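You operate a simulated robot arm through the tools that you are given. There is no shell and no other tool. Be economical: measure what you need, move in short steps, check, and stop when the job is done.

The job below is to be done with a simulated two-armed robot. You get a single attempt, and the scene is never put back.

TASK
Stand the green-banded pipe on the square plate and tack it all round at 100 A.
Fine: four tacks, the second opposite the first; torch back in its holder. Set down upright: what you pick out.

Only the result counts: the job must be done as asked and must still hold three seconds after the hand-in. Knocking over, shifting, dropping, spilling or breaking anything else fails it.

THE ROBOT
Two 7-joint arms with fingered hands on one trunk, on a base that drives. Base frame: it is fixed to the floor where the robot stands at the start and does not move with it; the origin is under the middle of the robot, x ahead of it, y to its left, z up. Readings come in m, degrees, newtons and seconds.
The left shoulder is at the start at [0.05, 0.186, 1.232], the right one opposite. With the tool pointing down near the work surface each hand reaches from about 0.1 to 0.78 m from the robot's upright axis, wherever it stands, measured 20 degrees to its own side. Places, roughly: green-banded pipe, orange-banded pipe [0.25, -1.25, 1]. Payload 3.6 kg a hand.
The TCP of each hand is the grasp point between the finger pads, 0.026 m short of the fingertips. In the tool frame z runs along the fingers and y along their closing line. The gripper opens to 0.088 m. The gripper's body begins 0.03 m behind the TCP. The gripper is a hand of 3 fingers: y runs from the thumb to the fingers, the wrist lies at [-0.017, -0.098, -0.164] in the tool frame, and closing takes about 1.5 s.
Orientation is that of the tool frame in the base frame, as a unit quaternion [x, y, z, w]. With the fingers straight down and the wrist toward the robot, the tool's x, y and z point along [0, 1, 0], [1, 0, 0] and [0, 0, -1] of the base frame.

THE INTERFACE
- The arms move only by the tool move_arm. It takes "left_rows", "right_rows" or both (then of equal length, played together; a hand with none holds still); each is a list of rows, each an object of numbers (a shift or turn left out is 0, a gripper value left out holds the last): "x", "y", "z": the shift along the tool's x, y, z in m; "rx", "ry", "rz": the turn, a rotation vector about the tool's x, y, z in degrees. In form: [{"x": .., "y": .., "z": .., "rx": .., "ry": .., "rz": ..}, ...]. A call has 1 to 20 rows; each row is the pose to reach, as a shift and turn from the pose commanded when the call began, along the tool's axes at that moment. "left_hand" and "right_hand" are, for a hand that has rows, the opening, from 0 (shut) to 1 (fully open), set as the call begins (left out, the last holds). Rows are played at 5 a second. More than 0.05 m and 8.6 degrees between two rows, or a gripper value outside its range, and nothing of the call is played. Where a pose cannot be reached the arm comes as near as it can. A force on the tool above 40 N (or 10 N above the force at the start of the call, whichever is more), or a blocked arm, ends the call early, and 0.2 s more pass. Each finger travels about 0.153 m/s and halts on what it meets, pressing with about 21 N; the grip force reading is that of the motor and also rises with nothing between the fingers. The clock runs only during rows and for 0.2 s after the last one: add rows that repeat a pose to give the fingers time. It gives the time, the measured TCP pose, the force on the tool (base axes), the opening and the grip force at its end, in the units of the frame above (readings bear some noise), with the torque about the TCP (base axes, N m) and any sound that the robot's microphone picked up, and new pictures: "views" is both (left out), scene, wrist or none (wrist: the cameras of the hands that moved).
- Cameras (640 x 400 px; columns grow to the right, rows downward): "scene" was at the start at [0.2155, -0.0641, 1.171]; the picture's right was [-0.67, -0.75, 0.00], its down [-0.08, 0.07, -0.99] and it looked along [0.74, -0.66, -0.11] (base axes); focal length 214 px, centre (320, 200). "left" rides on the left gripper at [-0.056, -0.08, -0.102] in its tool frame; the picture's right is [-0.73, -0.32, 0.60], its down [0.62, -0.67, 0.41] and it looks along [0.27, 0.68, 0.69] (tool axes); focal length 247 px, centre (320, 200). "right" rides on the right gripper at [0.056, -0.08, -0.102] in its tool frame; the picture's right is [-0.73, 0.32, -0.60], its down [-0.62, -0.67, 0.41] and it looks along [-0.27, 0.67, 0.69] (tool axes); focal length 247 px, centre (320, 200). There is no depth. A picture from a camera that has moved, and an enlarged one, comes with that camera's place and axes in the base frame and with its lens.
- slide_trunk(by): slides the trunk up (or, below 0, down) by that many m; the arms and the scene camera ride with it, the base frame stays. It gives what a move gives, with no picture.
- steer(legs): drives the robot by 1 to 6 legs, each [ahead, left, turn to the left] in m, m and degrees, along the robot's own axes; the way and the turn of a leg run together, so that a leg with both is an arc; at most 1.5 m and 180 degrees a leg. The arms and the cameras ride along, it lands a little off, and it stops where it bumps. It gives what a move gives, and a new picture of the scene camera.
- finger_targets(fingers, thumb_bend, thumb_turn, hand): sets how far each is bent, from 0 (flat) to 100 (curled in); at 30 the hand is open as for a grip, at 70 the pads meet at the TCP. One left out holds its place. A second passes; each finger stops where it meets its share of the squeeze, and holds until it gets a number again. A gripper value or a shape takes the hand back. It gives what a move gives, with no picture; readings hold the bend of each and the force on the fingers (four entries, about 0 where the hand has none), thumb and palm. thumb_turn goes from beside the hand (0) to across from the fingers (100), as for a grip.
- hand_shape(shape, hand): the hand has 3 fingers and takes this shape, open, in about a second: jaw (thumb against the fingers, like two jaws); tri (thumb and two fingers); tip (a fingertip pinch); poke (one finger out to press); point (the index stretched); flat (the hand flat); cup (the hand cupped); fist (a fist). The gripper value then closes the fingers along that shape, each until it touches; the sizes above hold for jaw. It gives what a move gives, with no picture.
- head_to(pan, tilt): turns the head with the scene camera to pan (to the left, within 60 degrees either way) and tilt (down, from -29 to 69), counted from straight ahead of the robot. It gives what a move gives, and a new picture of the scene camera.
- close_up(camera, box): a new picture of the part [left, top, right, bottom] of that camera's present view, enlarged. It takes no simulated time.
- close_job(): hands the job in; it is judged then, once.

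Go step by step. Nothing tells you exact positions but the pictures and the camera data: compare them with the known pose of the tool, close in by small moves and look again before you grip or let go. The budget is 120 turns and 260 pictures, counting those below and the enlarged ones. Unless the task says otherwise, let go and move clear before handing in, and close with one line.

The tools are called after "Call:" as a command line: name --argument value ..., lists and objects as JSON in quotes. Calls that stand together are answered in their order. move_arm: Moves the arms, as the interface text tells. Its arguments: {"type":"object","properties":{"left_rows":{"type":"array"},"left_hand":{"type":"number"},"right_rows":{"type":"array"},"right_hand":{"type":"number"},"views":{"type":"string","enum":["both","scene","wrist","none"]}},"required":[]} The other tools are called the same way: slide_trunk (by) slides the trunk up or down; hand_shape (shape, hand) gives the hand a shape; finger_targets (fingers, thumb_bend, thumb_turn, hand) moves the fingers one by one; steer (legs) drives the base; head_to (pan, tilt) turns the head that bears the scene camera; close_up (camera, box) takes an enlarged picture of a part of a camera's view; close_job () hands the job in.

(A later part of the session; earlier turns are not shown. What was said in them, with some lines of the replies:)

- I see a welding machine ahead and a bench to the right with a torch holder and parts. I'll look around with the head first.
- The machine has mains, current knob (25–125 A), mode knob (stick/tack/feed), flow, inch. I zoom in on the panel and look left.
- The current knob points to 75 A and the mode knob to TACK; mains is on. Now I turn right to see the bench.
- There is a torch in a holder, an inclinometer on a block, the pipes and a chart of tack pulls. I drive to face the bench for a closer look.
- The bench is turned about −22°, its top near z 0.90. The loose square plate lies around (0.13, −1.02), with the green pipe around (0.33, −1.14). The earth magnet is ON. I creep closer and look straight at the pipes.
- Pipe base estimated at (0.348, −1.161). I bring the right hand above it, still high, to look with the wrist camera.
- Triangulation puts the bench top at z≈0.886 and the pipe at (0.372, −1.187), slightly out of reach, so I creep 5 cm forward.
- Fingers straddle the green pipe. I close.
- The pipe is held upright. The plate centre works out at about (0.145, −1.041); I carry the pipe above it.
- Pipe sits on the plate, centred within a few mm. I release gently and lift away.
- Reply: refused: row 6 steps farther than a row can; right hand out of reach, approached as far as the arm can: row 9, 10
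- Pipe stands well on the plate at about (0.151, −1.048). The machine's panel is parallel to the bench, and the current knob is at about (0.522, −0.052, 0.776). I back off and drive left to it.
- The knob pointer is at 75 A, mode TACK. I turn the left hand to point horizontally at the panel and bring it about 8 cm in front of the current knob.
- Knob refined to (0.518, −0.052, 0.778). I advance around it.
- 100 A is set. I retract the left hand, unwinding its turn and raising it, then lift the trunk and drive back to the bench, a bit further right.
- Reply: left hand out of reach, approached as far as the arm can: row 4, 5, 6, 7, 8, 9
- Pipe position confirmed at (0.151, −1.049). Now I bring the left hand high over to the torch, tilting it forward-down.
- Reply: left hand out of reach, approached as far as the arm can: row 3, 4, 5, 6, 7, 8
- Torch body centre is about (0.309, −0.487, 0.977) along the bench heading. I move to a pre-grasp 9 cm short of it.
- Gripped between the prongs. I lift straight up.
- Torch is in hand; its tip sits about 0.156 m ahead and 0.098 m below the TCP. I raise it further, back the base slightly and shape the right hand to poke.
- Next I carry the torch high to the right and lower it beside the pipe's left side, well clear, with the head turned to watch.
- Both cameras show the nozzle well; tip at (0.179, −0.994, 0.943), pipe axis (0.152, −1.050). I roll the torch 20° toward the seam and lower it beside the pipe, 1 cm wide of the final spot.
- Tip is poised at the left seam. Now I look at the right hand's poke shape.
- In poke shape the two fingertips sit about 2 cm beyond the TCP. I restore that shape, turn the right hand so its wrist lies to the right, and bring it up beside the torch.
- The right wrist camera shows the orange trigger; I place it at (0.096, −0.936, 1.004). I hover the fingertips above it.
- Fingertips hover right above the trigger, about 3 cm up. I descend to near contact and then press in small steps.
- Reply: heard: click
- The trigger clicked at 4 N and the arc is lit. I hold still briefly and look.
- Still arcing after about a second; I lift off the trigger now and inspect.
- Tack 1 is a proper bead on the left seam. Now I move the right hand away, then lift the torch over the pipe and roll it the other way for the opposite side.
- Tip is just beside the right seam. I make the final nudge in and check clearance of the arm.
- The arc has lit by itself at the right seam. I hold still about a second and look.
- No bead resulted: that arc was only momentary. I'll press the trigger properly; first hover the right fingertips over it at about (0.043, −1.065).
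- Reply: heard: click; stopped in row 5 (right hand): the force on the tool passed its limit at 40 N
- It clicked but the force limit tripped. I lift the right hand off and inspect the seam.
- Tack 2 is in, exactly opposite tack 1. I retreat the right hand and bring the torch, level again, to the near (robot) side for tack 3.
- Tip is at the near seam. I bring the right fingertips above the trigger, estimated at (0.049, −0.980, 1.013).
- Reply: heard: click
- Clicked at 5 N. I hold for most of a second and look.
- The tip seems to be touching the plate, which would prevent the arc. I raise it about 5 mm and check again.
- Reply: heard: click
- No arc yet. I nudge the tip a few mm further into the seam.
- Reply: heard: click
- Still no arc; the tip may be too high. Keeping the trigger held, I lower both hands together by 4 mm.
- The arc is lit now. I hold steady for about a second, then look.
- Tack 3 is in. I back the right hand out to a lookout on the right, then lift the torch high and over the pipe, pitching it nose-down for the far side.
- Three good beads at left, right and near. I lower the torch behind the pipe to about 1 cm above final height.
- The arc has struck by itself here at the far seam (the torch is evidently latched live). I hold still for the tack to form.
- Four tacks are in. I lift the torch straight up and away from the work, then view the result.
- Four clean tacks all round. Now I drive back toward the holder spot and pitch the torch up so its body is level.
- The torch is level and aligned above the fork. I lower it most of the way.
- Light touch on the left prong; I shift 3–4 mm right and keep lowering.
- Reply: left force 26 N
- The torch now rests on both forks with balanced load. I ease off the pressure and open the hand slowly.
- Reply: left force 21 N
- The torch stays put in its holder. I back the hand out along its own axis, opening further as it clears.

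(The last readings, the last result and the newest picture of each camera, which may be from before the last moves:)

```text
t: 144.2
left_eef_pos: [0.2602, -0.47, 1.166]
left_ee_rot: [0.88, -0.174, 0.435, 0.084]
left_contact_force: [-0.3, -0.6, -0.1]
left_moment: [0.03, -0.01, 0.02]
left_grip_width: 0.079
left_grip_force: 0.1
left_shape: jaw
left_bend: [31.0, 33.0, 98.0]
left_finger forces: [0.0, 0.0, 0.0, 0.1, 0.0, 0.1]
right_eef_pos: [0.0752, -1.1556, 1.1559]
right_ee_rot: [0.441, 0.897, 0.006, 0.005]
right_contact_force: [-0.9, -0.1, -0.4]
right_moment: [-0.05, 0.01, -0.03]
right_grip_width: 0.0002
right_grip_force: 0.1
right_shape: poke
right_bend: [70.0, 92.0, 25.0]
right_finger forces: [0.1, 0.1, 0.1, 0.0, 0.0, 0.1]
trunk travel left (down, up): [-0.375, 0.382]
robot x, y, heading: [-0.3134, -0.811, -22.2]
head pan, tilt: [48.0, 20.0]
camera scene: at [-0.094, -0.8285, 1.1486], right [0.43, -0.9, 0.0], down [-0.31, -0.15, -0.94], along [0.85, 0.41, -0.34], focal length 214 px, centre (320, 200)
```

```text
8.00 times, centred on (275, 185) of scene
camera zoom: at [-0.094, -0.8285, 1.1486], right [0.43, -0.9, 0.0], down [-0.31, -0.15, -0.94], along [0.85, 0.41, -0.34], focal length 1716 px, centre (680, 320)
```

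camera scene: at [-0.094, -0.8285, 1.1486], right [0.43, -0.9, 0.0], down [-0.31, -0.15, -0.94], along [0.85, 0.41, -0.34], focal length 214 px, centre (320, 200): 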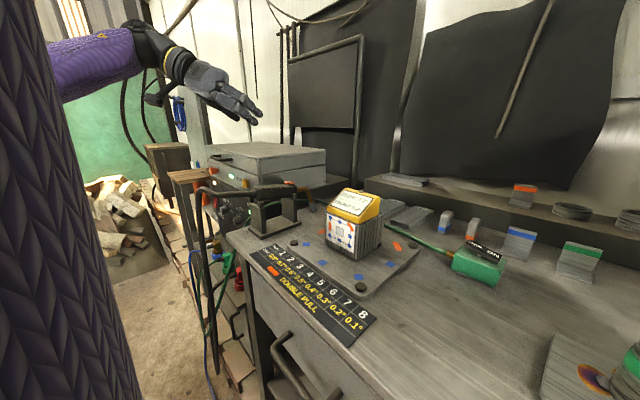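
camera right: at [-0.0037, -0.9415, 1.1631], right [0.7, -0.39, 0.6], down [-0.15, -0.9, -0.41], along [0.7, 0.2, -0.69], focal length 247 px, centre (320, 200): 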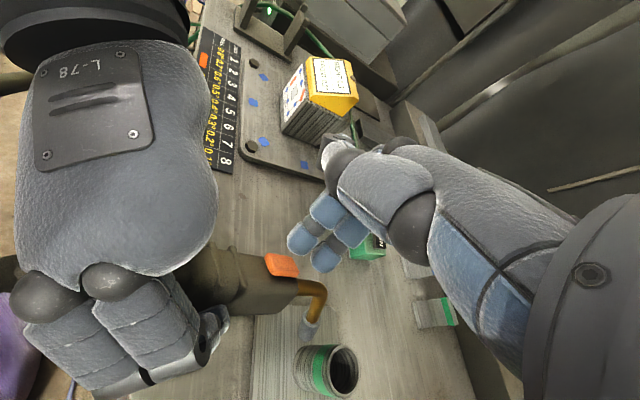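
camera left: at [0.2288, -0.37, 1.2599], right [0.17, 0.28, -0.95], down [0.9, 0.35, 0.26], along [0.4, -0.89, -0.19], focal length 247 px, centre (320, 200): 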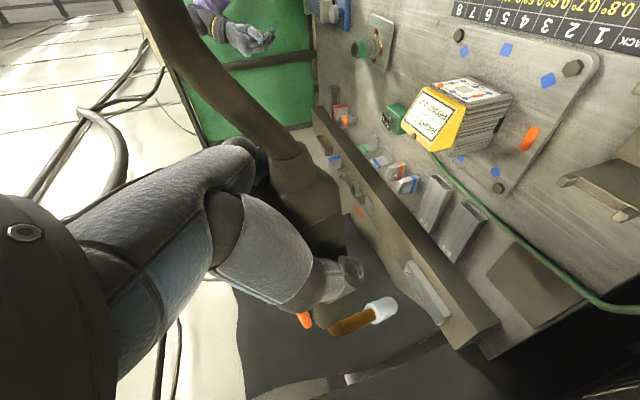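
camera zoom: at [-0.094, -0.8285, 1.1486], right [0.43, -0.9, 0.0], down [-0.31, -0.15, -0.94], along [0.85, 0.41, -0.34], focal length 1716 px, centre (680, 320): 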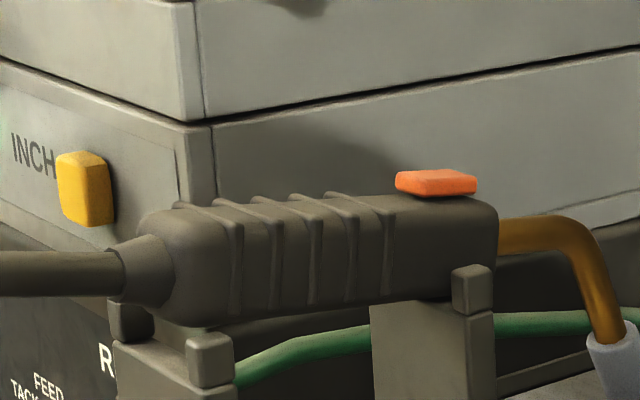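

The torch's rear end looks to be riding on top of the right rear prong, not seated. I'll regrasp it as at the start, bring it a touch left and back, and let it drop in. First the pre-grasp pose.

Call:
move_arm --left_rows '[{"x": -0.02, "z": 0.013, "ry": -4}, {"x": -0.05, "z": 0.033, "ry": -9}, {"x": -0.08, "z": 0.053, "ry": -13}, {"x": -0.1014, "z": 0.0682, "ry": -13}, {"x": -0.1014, "z": 0.0682, "ry": -13}]' --left_hand 1 --views "none"

Call:
close_up --camera "left" --box '[300, 130, 560, 370]'

Call:
close_up --camera "scene" --box '[220, 140, 320, 215]'

```text
t: 145.4
left_eef_pos: [0.2567, -0.4676, 1.0404]
left_ee_rot: [0.923, -0.182, 0.334, 0.065]
left_contact_force: [-0.1, -0.3, 0.2]
left_moment: [-0.02, 0.0, 0.0]
left_grip_width: 0.0879
left_grip_force: 0.1
left_shape: jaw
left_bend: [30.0, 30.0, 98.0]
left_finger forces: [0.0, 0.0, 0.0, 0.0, 0.1, 0.0]
right_eef_pos: [0.0741, -1.1555, 1.1536]
right_ee_rot: [0.44, 0.898, 0.005, 0.006]
right_contact_force: [1.2, -0.8, 0.7]
right_moment: [0.03, 0.02, 0.01]
right_grip_width: 0.0
right_grip_force: 0.2
right_shape: poke
right_bend: [70.0, 92.0, 25.0]
right_finger forces: [0.0, 0.0, 0.0, 0.0, 0.0, 0.0]
trunk travel left (down, up): [-0.375, 0.382]
robot x, y, heading: [-0.3105, -0.8103, -22.4]
head pan, tilt: [48.0, 20.0]
```

```text
1.67 times, centred on (430, 250) of left
camera zoom: at [0.1861, -0.3516, 1.084], right [-0.05, 0.37, -0.93], down [0.94, 0.33, 0.08], along [0.34, -0.87, -0.36], focal length 412 px, centre (137, 117)
```

zoom: 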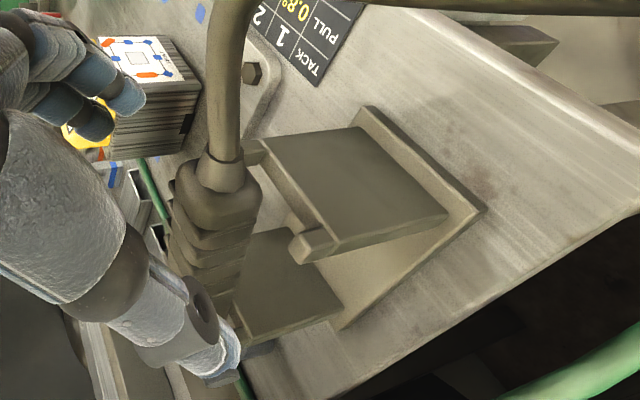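

```text
5.33 times, centred on (270, 178) of scene
camera zoom: at [-0.0942, -0.8287, 1.1487], right [0.43, -0.9, 0.0], down [-0.31, -0.15, -0.94], along [0.85, 0.41, -0.34], focal length 1144 px, centre (587, 320)
```

zoom: 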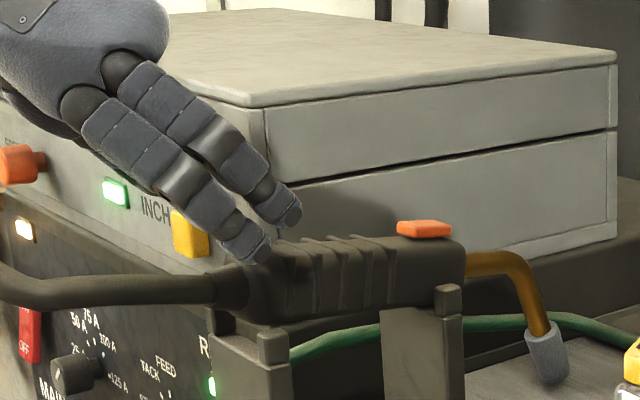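

Call:
move_arm --left_rows '[{"y": -0.003, "z": 0.03}, {"y": -0.003, "z": 0.06}, {"y": -0.003, "z": 0.075}, {"y": -0.003, "z": 0.081}]' --left_hand 1 --views "none"

Call:
move_arm --left_rows '[{}, {}, {}, {}, {}, {}, {}, {}]' --left_hand 0 --views "none"

Call:
close_up --camera "scene" --box '[220, 140, 320, 215]'

Call:
close_up --camera "left" --box '[220, 100, 480, 350]'

```text
t: 146.4
left_eef_pos: [0.3037, -0.4843, 0.9817]
left_ee_rot: [0.923, -0.183, 0.333, 0.064]
left_contact_force: [-3.8, 0.5, 5.0]
left_moment: [-0.06, 0.05, -0.11]
left_grip_width: 0.0877
left_grip_force: 0.1
left_shape: jaw
left_bend: [30.0, 30.0, 98.0]
left_finger forces: [4.1, 0.0, 0.1, 0.0, 0.1, 0.0]
right_eef_pos: [0.0729, -1.1565, 1.1539]
right_ee_rot: [0.44, 0.898, 0.006, 0.006]
right_contact_force: [0.0, 0.7, 0.1]
right_moment: [-0.04, 0.03, 0.05]
right_grip_width: 0.0003
right_grip_force: 0.0
right_shape: poke
right_bend: [70.0, 92.0, 25.0]
right_finger forces: [0.1, 0.0, 0.0, 0.0, 0.0, 0.0]
trunk travel left (down, up): [-0.375, 0.382]
robot x, y, heading: [-0.3164, -0.8113, -22.4]
head pan, tilt: [48.0, 20.0]
```

```text
t: 148.2
left_eef_pos: [0.303, -0.4848, 0.98]
left_ee_rot: [0.923, -0.182, 0.333, 0.064]
left_contact_force: [-1.0, -3.9, 0.6]
left_moment: [-0.01, 0.05, -0.22]
left_grip_width: 0.0216
left_grip_force: 21.5
left_shape: jaw
left_bend: [55.0, 72.0, 100.0]
left_finger forces: [0.1, 23.0, 0.0, 0.0, 20.5, 0.0]
right_eef_pos: [0.0751, -1.1558, 1.1548]
right_ee_rot: [0.441, 0.897, 0.005, 0.006]
right_contact_force: [-0.7, 0.0, 0.7]
right_moment: [-0.01, 0.03, -0.01]
right_grip_width: 0.0
right_grip_force: 0.1
right_shape: poke
right_bend: [70.0, 92.0, 25.0]
right_finger forces: [0.0, 0.1, 0.1, 0.0, 0.0, 0.0]
trunk travel left (down, up): [-0.375, 0.382]
robot x, y, heading: [-0.3144, -0.8135, -22.1]
head pan, tilt: [48.0, 20.0]
```

```text
5.33 times, centred on (270, 178) of scene
camera zoom: at [-0.0941, -0.8288, 1.1487], right [0.43, -0.9, 0.0], down [-0.31, -0.15, -0.94], along [0.85, 0.41, -0.34], focal length 1144 px, centre (587, 320)
```

zoom: 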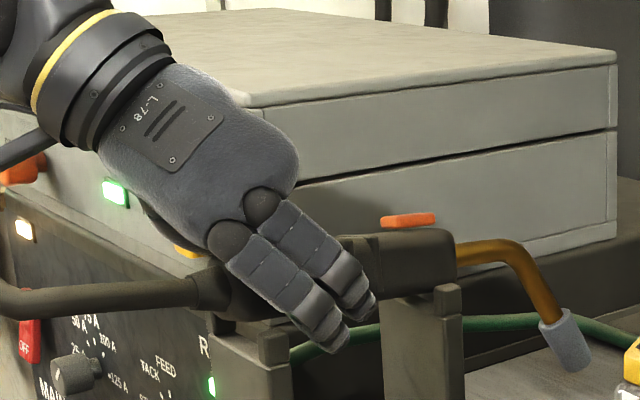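

```text
1.60 times, centred on (350, 225) of left
camera zoom: at [0.2338, -0.3687, 1.0235], right [-0.05, 0.37, -0.93], down [0.94, 0.33, 0.08], along [0.34, -0.87, -0.36], focal length 395 px, centre (272, 160)
```

zoom: 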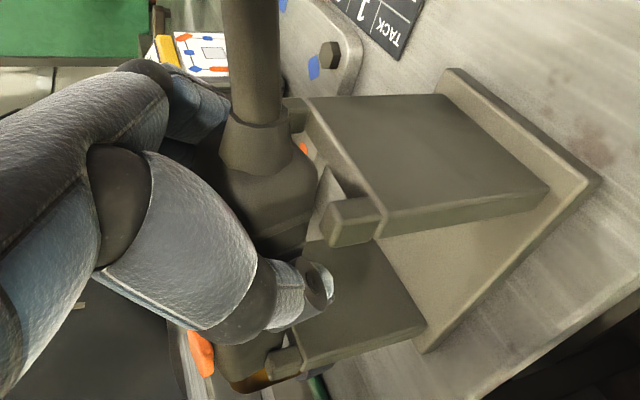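

Call:
move_arm --left_rows '[{"x": 0.0064, "z": -0.0077}, {"x": 0.0064, "z": -0.0077, "ry": 4}, {"x": -0.0005, "y": -0.001, "z": -0.0135, "ry": 7}, {"x": -0.0013, "y": -0.002, "z": -0.0141, "ry": 7}, {"x": -0.006, "y": -0.002, "z": -0.0085, "ry": 7}, {"x": -0.0096, "y": -0.002, "z": -0.0042, "ry": 7}, {"x": -0.0096, "y": -0.002, "z": -0.0042, "ry": 7}]' --views "none"

Call:
close_up --camera "scene" --box '[220, 140, 320, 215]'

Call:
close_up --camera "left" --box '[220, 100, 480, 350]'

```text
t: 149.8
left_eef_pos: [0.2951, -0.4815, 0.9807]
left_ee_rot: [0.9, -0.178, 0.39, 0.075]
left_contact_force: [1.5, -3.2, 9.1]
left_moment: [-0.29, 0.23, -0.23]
left_grip_width: 0.0219
left_grip_force: 21.4
left_shape: jaw
left_bend: [54.0, 73.0, 99.0]
left_finger forces: [9.0, 26.2, 0.0, 0.1, 22.8, 0.0]
right_eef_pos: [0.0742, -1.1562, 1.1541]
right_ee_rot: [0.441, 0.898, 0.006, 0.005]
right_contact_force: [0.5, 0.5, -0.1]
right_moment: [-0.04, 0.02, 0.02]
right_grip_width: 0.0
right_grip_force: 0.0
right_shape: poke
right_bend: [70.0, 92.0, 25.0]
right_finger forces: [0.0, 0.1, 0.0, 0.0, 0.0, 0.0]
trunk travel left (down, up): [-0.375, 0.382]
robot x, y, heading: [-0.3136, -0.8106, -22.3]
head pan, tilt: [48.0, 20.0]
```

```text
5.33 times, centred on (270, 178) of scene
camera zoom: at [-0.0947, -0.8293, 1.1489], right [0.43, -0.9, 0.0], down [-0.31, -0.15, -0.94], along [0.85, 0.41, -0.34], focal length 1144 px, centre (587, 320)
```

zoom: 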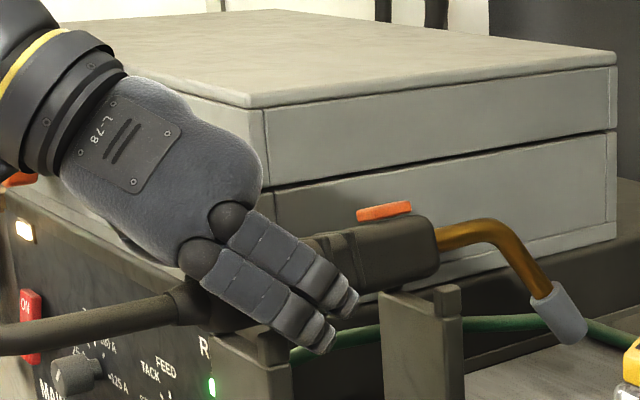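

```text
1.60 times, centred on (350, 225) of left
camera zoom: at [0.2209, -0.3633, 1.0104], right [0.06, 0.32, -0.94], down [0.92, 0.34, 0.18], along [0.38, -0.88, -0.28], focal length 395 px, centre (272, 160)
```

zoom: 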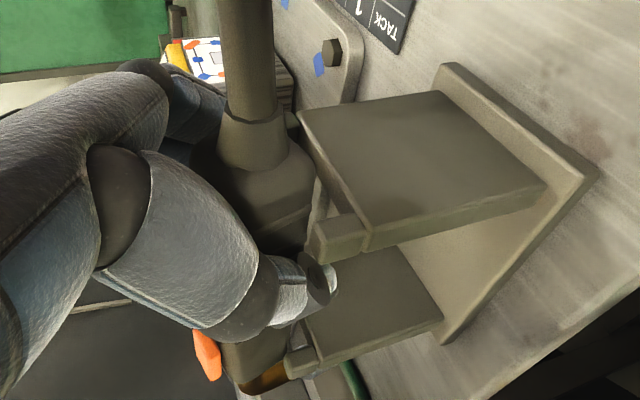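

Call:
move_arm --left_rows '[{"x": 0.0017, "z": 0.0018, "ry": -2}, {"x": 0.001, "z": 0.005, "ry": -4}, {"x": -0.0017, "z": 0.0085, "ry": -6}, {"x": -0.0017, "z": 0.0085, "ry": -6}]' --views "none"

Call:
close_up --camera "scene" --box '[220, 140, 320, 215]'

Call:
close_up --camera "left" --box '[220, 100, 480, 350]'

```text
t: 150.8
left_eef_pos: [0.2984, -0.4821, 0.9741]
left_ee_rot: [0.92, -0.182, 0.341, 0.065]
left_contact_force: [-3.2, -4.1, 6.2]
left_moment: [0.05, -0.07, -0.11]
left_grip_width: 0.0227
left_grip_force: 20.6
left_shape: jaw
left_bend: [53.0, 73.0, 100.0]
left_finger forces: [1.8, 26.6, 0.0, 0.0, 22.3, 0.0]
right_eef_pos: [0.0723, -1.1558, 1.1542]
right_ee_rot: [0.441, 0.897, 0.006, 0.006]
right_contact_force: [-0.1, 0.1, 0.0]
right_moment: [0.04, 0.0, 0.02]
right_grip_width: 0.0
right_grip_force: 0.0
right_shape: poke
right_bend: [70.0, 92.0, 25.0]
right_finger forces: [0.0, 0.0, 0.0, 0.0, 0.1, 0.0]
trunk travel left (down, up): [-0.375, 0.382]
robot x, y, heading: [-0.3142, -0.8108, -22.5]
head pan, tilt: [48.0, 20.0]
```

```text
5.33 times, centred on (270, 178) of scene
camera zoom: at [-0.0952, -0.8293, 1.1489], right [0.43, -0.9, 0.0], down [-0.31, -0.15, -0.94], along [0.85, 0.41, -0.34], focal length 1144 px, centre (587, 320)
```

zoom: 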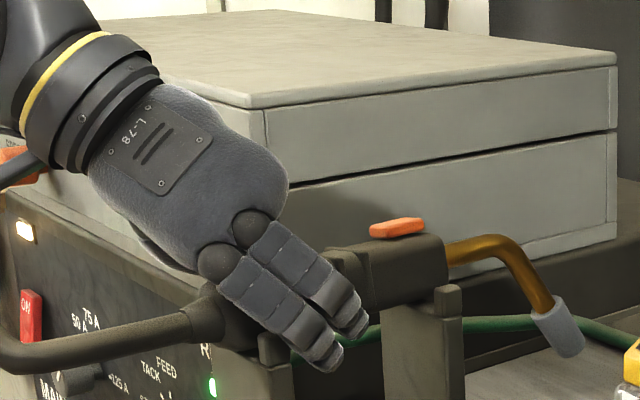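

```text
1.60 times, centred on (350, 225) of left
camera zoom: at [0.228, -0.3668, 1.0143], right [-0.03, 0.36, -0.93], down [0.94, 0.33, 0.1], along [0.35, -0.87, -0.35], focal length 395 px, centre (272, 160)
```

zoom: 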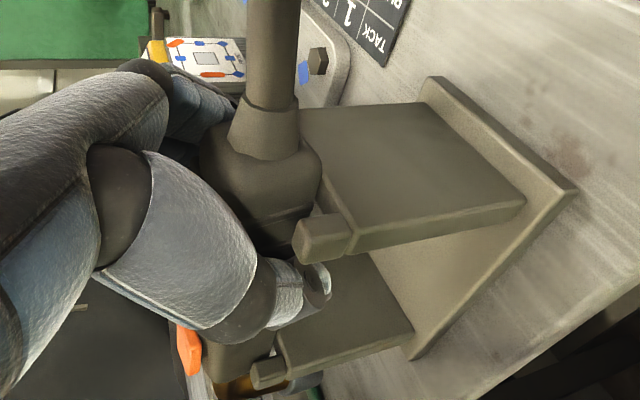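

Now the body sits down between both pairs of prongs, matching the original height. I release and back out.

Call:
move_arm --left_rows '[{}, {}, {}]' --left_hand 0.45 --views "none"

Call:
move_arm --left_rows '[{"z": -0.005}, {"z": -0.015}, {"z": -0.03}, {"z": -0.05}]' --left_hand 0.7 --views "none"

Call:
move_arm --left_rows '[{"x": 0.01, "z": -0.03}, {"x": 0.03, "z": -0.06}, {"x": 0.055, "z": -0.09}, {"x": 0.075, "z": -0.11}]' --left_hand 1 --views "none"

Call:
close_up --camera "scene" --box '[220, 140, 320, 215]'

Call:
close_up --camera "left" --box '[360, 130, 640, 350]'

```text
t: 151.6
left_eef_pos: [0.3001, -0.4816, 0.9724]
left_ee_rot: [0.92, -0.181, 0.341, 0.065]
left_contact_force: [-0.3, 0.2, 0.2]
left_moment: [0.02, -0.03, 0.03]
left_grip_width: 0.0395
left_grip_force: 0.0
left_shape: jaw
left_bend: [45.0, 70.0, 100.0]
left_finger forces: [0.0, 0.0, 0.0, 0.0, 0.0, 0.0]
right_eef_pos: [0.0753, -1.1558, 1.1536]
right_ee_rot: [0.441, 0.897, 0.006, 0.005]
right_contact_force: [-0.4, 1.1, 0.0]
right_moment: [0.0, -0.02, -0.01]
right_grip_width: 0.0
right_grip_force: 0.1
right_shape: poke
right_bend: [70.0, 92.0, 25.0]
right_finger forces: [0.0, 0.0, 0.0, 0.0, 0.1, 0.0]
trunk travel left (down, up): [-0.375, 0.382]
robot x, y, heading: [-0.3133, -0.8081, -22.3]
head pan, tilt: [48.0, 20.0]
```

```text
t: 152.6
left_eef_pos: [0.2684, -0.4708, 1.0101]
left_ee_rot: [0.92, -0.182, 0.341, 0.066]
left_contact_force: [0.4, -0.6, 0.0]
left_moment: [-0.03, 0.0, -0.02]
left_grip_width: 0.0614
left_grip_force: 0.0
left_shape: jaw
left_bend: [36.0, 56.0, 99.0]
left_finger forces: [0.1, 0.0, 0.1, 0.0, 0.1, 0.1]
right_eef_pos: [0.0743, -1.1553, 1.1549]
right_ee_rot: [0.441, 0.897, 0.005, 0.005]
right_contact_force: [-0.6, -0.5, 0.3]
right_moment: [-0.03, -0.05, -0.02]
right_grip_width: 0.0002
right_grip_force: 0.1
right_shape: poke
right_bend: [70.0, 92.0, 25.0]
right_finger forces: [0.1, 0.0, 0.0, 0.0, 0.0, 0.0]
trunk travel left (down, up): [-0.375, 0.382]
robot x, y, heading: [-0.3152, -0.8074, -22.4]
head pan, tilt: [48.0, 20.0]
```

```text
t: 153.6
left_eef_pos: [0.2561, -0.4644, 1.1425]
left_ee_rot: [0.92, -0.182, 0.34, 0.066]
left_contact_force: [-1.2, 0.7, 0.0]
left_moment: [-0.02, 0.01, 0.01]
left_grip_width: 0.0876
left_grip_force: 0.0
left_shape: jaw
left_bend: [30.0, 30.0, 98.0]
left_finger forces: [0.0, 0.1, 0.0, 0.0, 0.0, 0.1]
right_eef_pos: [0.0746, -1.1564, 1.1549]
right_ee_rot: [0.44, 0.898, 0.004, 0.006]
right_contact_force: [-0.1, -0.1, -0.2]
right_moment: [0.01, -0.01, -0.01]
right_grip_width: 0.0
right_grip_force: 0.0
right_shape: poke
right_bend: [70.0, 92.0, 25.0]
right_finger forces: [0.0, 0.0, 0.0, 0.0, 0.1, 0.0]
trunk travel left (down, up): [-0.375, 0.382]
robot x, y, heading: [-0.314, -0.811, -22.3]
head pan, tilt: [48.0, 20.0]
```

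```text
5.33 times, centred on (270, 178) of scene
camera zoom: at [-0.0941, -0.8287, 1.1487], right [0.43, -0.9, 0.0], down [-0.31, -0.15, -0.94], along [0.85, 0.41, -0.34], focal length 1144 px, centre (587, 320)
```

zoom: 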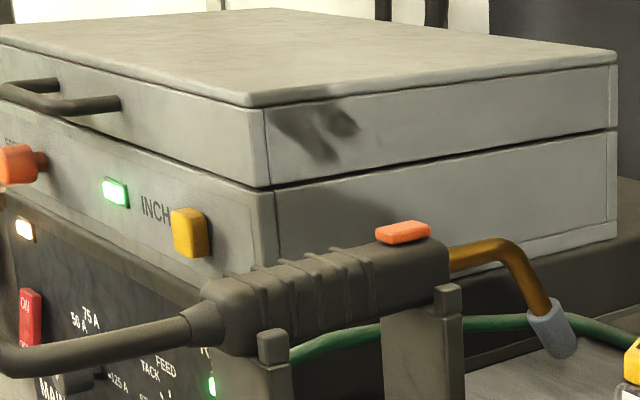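

```text
1.82 times, centred on (500, 240) of left
camera zoom: at [0.1847, -0.3478, 1.1839], right [-0.03, 0.36, -0.93], down [0.94, 0.33, 0.1], along [0.35, -0.87, -0.35], focal length 449 px, centre (-7, 127)
```

zoom: 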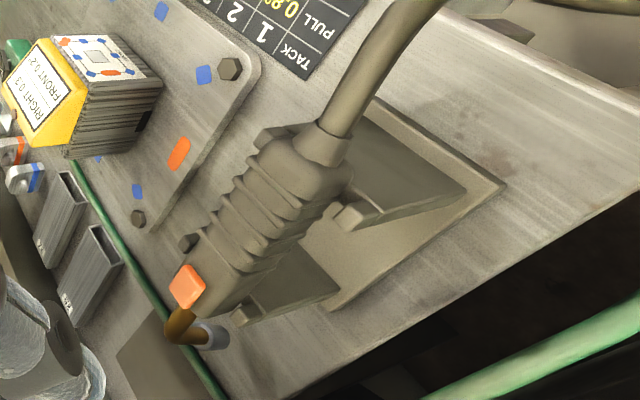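

The torch is seated in the holder just as at the start. I raise the left hand clear and take a last look at the pipe and bench.

Call:
move_arm --left_rows '[{"x": 0.03, "z": -0.035}, {"x": 0.055, "z": -0.06}]' --views "none"

Call:
head_to --pan 0 --tilt 35

Call:
close_up --camera "scene" --box '[290, 150, 410, 260]'

```text
t: 154.2
left_eef_pos: [0.2567, -0.4676, 1.221]
left_ee_rot: [0.92, -0.182, 0.34, 0.066]
left_contact_force: [-0.3, -0.3, -0.2]
left_moment: [-0.01, -0.01, -0.01]
left_grip_width: 0.0878
left_grip_force: 0.0
left_shape: jaw
left_bend: [30.0, 30.0, 98.0]
left_finger forces: [0.0, 0.0, 0.0, 0.1, 0.1, 0.0]
right_eef_pos: [0.0739, -1.1558, 1.1545]
right_ee_rot: [0.44, 0.898, 0.005, 0.005]
right_contact_force: [0.4, 0.4, 0.2]
right_moment: [0.0, -0.01, 0.0]
right_grip_width: 0.0
right_grip_force: 0.1
right_shape: poke
right_bend: [70.0, 92.0, 25.0]
right_finger forces: [0.0, 0.0, 0.0, 0.0, 0.0, 0.1]
trunk travel left (down, up): [-0.375, 0.382]
robot x, y, heading: [-0.3178, -0.8122, -22.3]
head pan, tilt: [48.0, 20.0]
```

```text
t: 155.4
left_eef_pos: [0.2581, -0.4676, 1.2193]
left_ee_rot: [0.92, -0.181, 0.341, 0.065]
left_contact_force: [0.6, -0.4, 0.6]
left_moment: [0.01, 0.02, -0.01]
left_grip_width: 0.0879
left_grip_force: 0.1
left_shape: jaw
left_bend: [30.0, 30.0, 98.0]
left_finger forces: [0.1, 0.0, 0.0, 0.0, 0.0, 0.0]
right_eef_pos: [0.0738, -1.155, 1.1543]
right_ee_rot: [0.44, 0.898, 0.006, 0.005]
right_contact_force: [0.6, -0.1, 1.0]
right_moment: [0.0, -0.01, -0.05]
right_grip_width: 0.0002
right_grip_force: 0.0
right_shape: poke
right_bend: [70.0, 92.0, 25.0]
right_finger forces: [0.0, 0.0, 0.1, 0.1, 0.0, 0.0]
trunk travel left (down, up): [-0.375, 0.382]
robot x, y, heading: [-0.3133, -0.8075, -22.3]
head pan, tilt: [0.0, 35.0]
camera scene: at [-0.0966, -0.9023, 1.1249], right [-0.38, -0.93, 0.0], down [-0.53, 0.22, -0.82], along [0.76, -0.31, -0.57], focal length 214 px, centre (320, 200)
```

scene: 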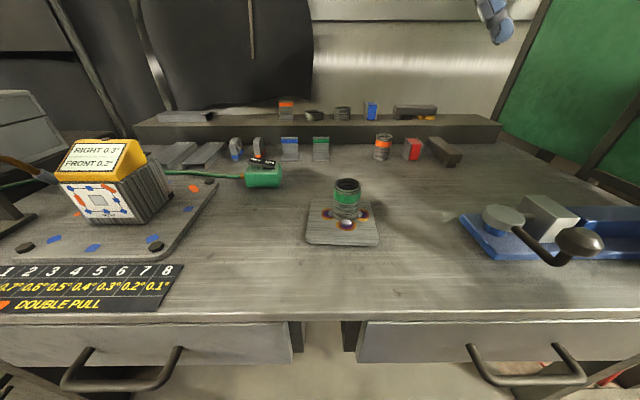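

```text
3.64 times, centred on (350, 205) of scene
camera zoom: at [-0.0966, -0.9023, 1.1249], right [-0.38, -0.93, 0.0], down [-0.53, 0.22, -0.82], along [0.76, -0.31, -0.57], focal length 780 px, centre (211, 182)
```

zoom: 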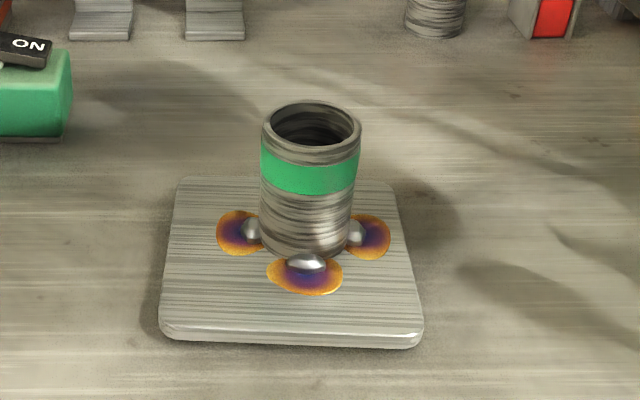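

The pipe stands upright on the plate with four tacks round it, the torch is in its holder and nothing else on the bench has moved, so I hand the job in.

Call:
close_job

```text
The job is handed in.
```

The green-banded pipe stands upright on the loose square plate, held by four tacks made at 100 A. The second tack is directly opposite the first, and the third and fourth are on the near and far sides. The pipe sits roughly 1 cm off the plate's centre. The torch is back in its holder; it first sat too high on one prong, so I regripped and reseated it. In the last pictures nothing else on the bench had shifted, and the job is handed in.
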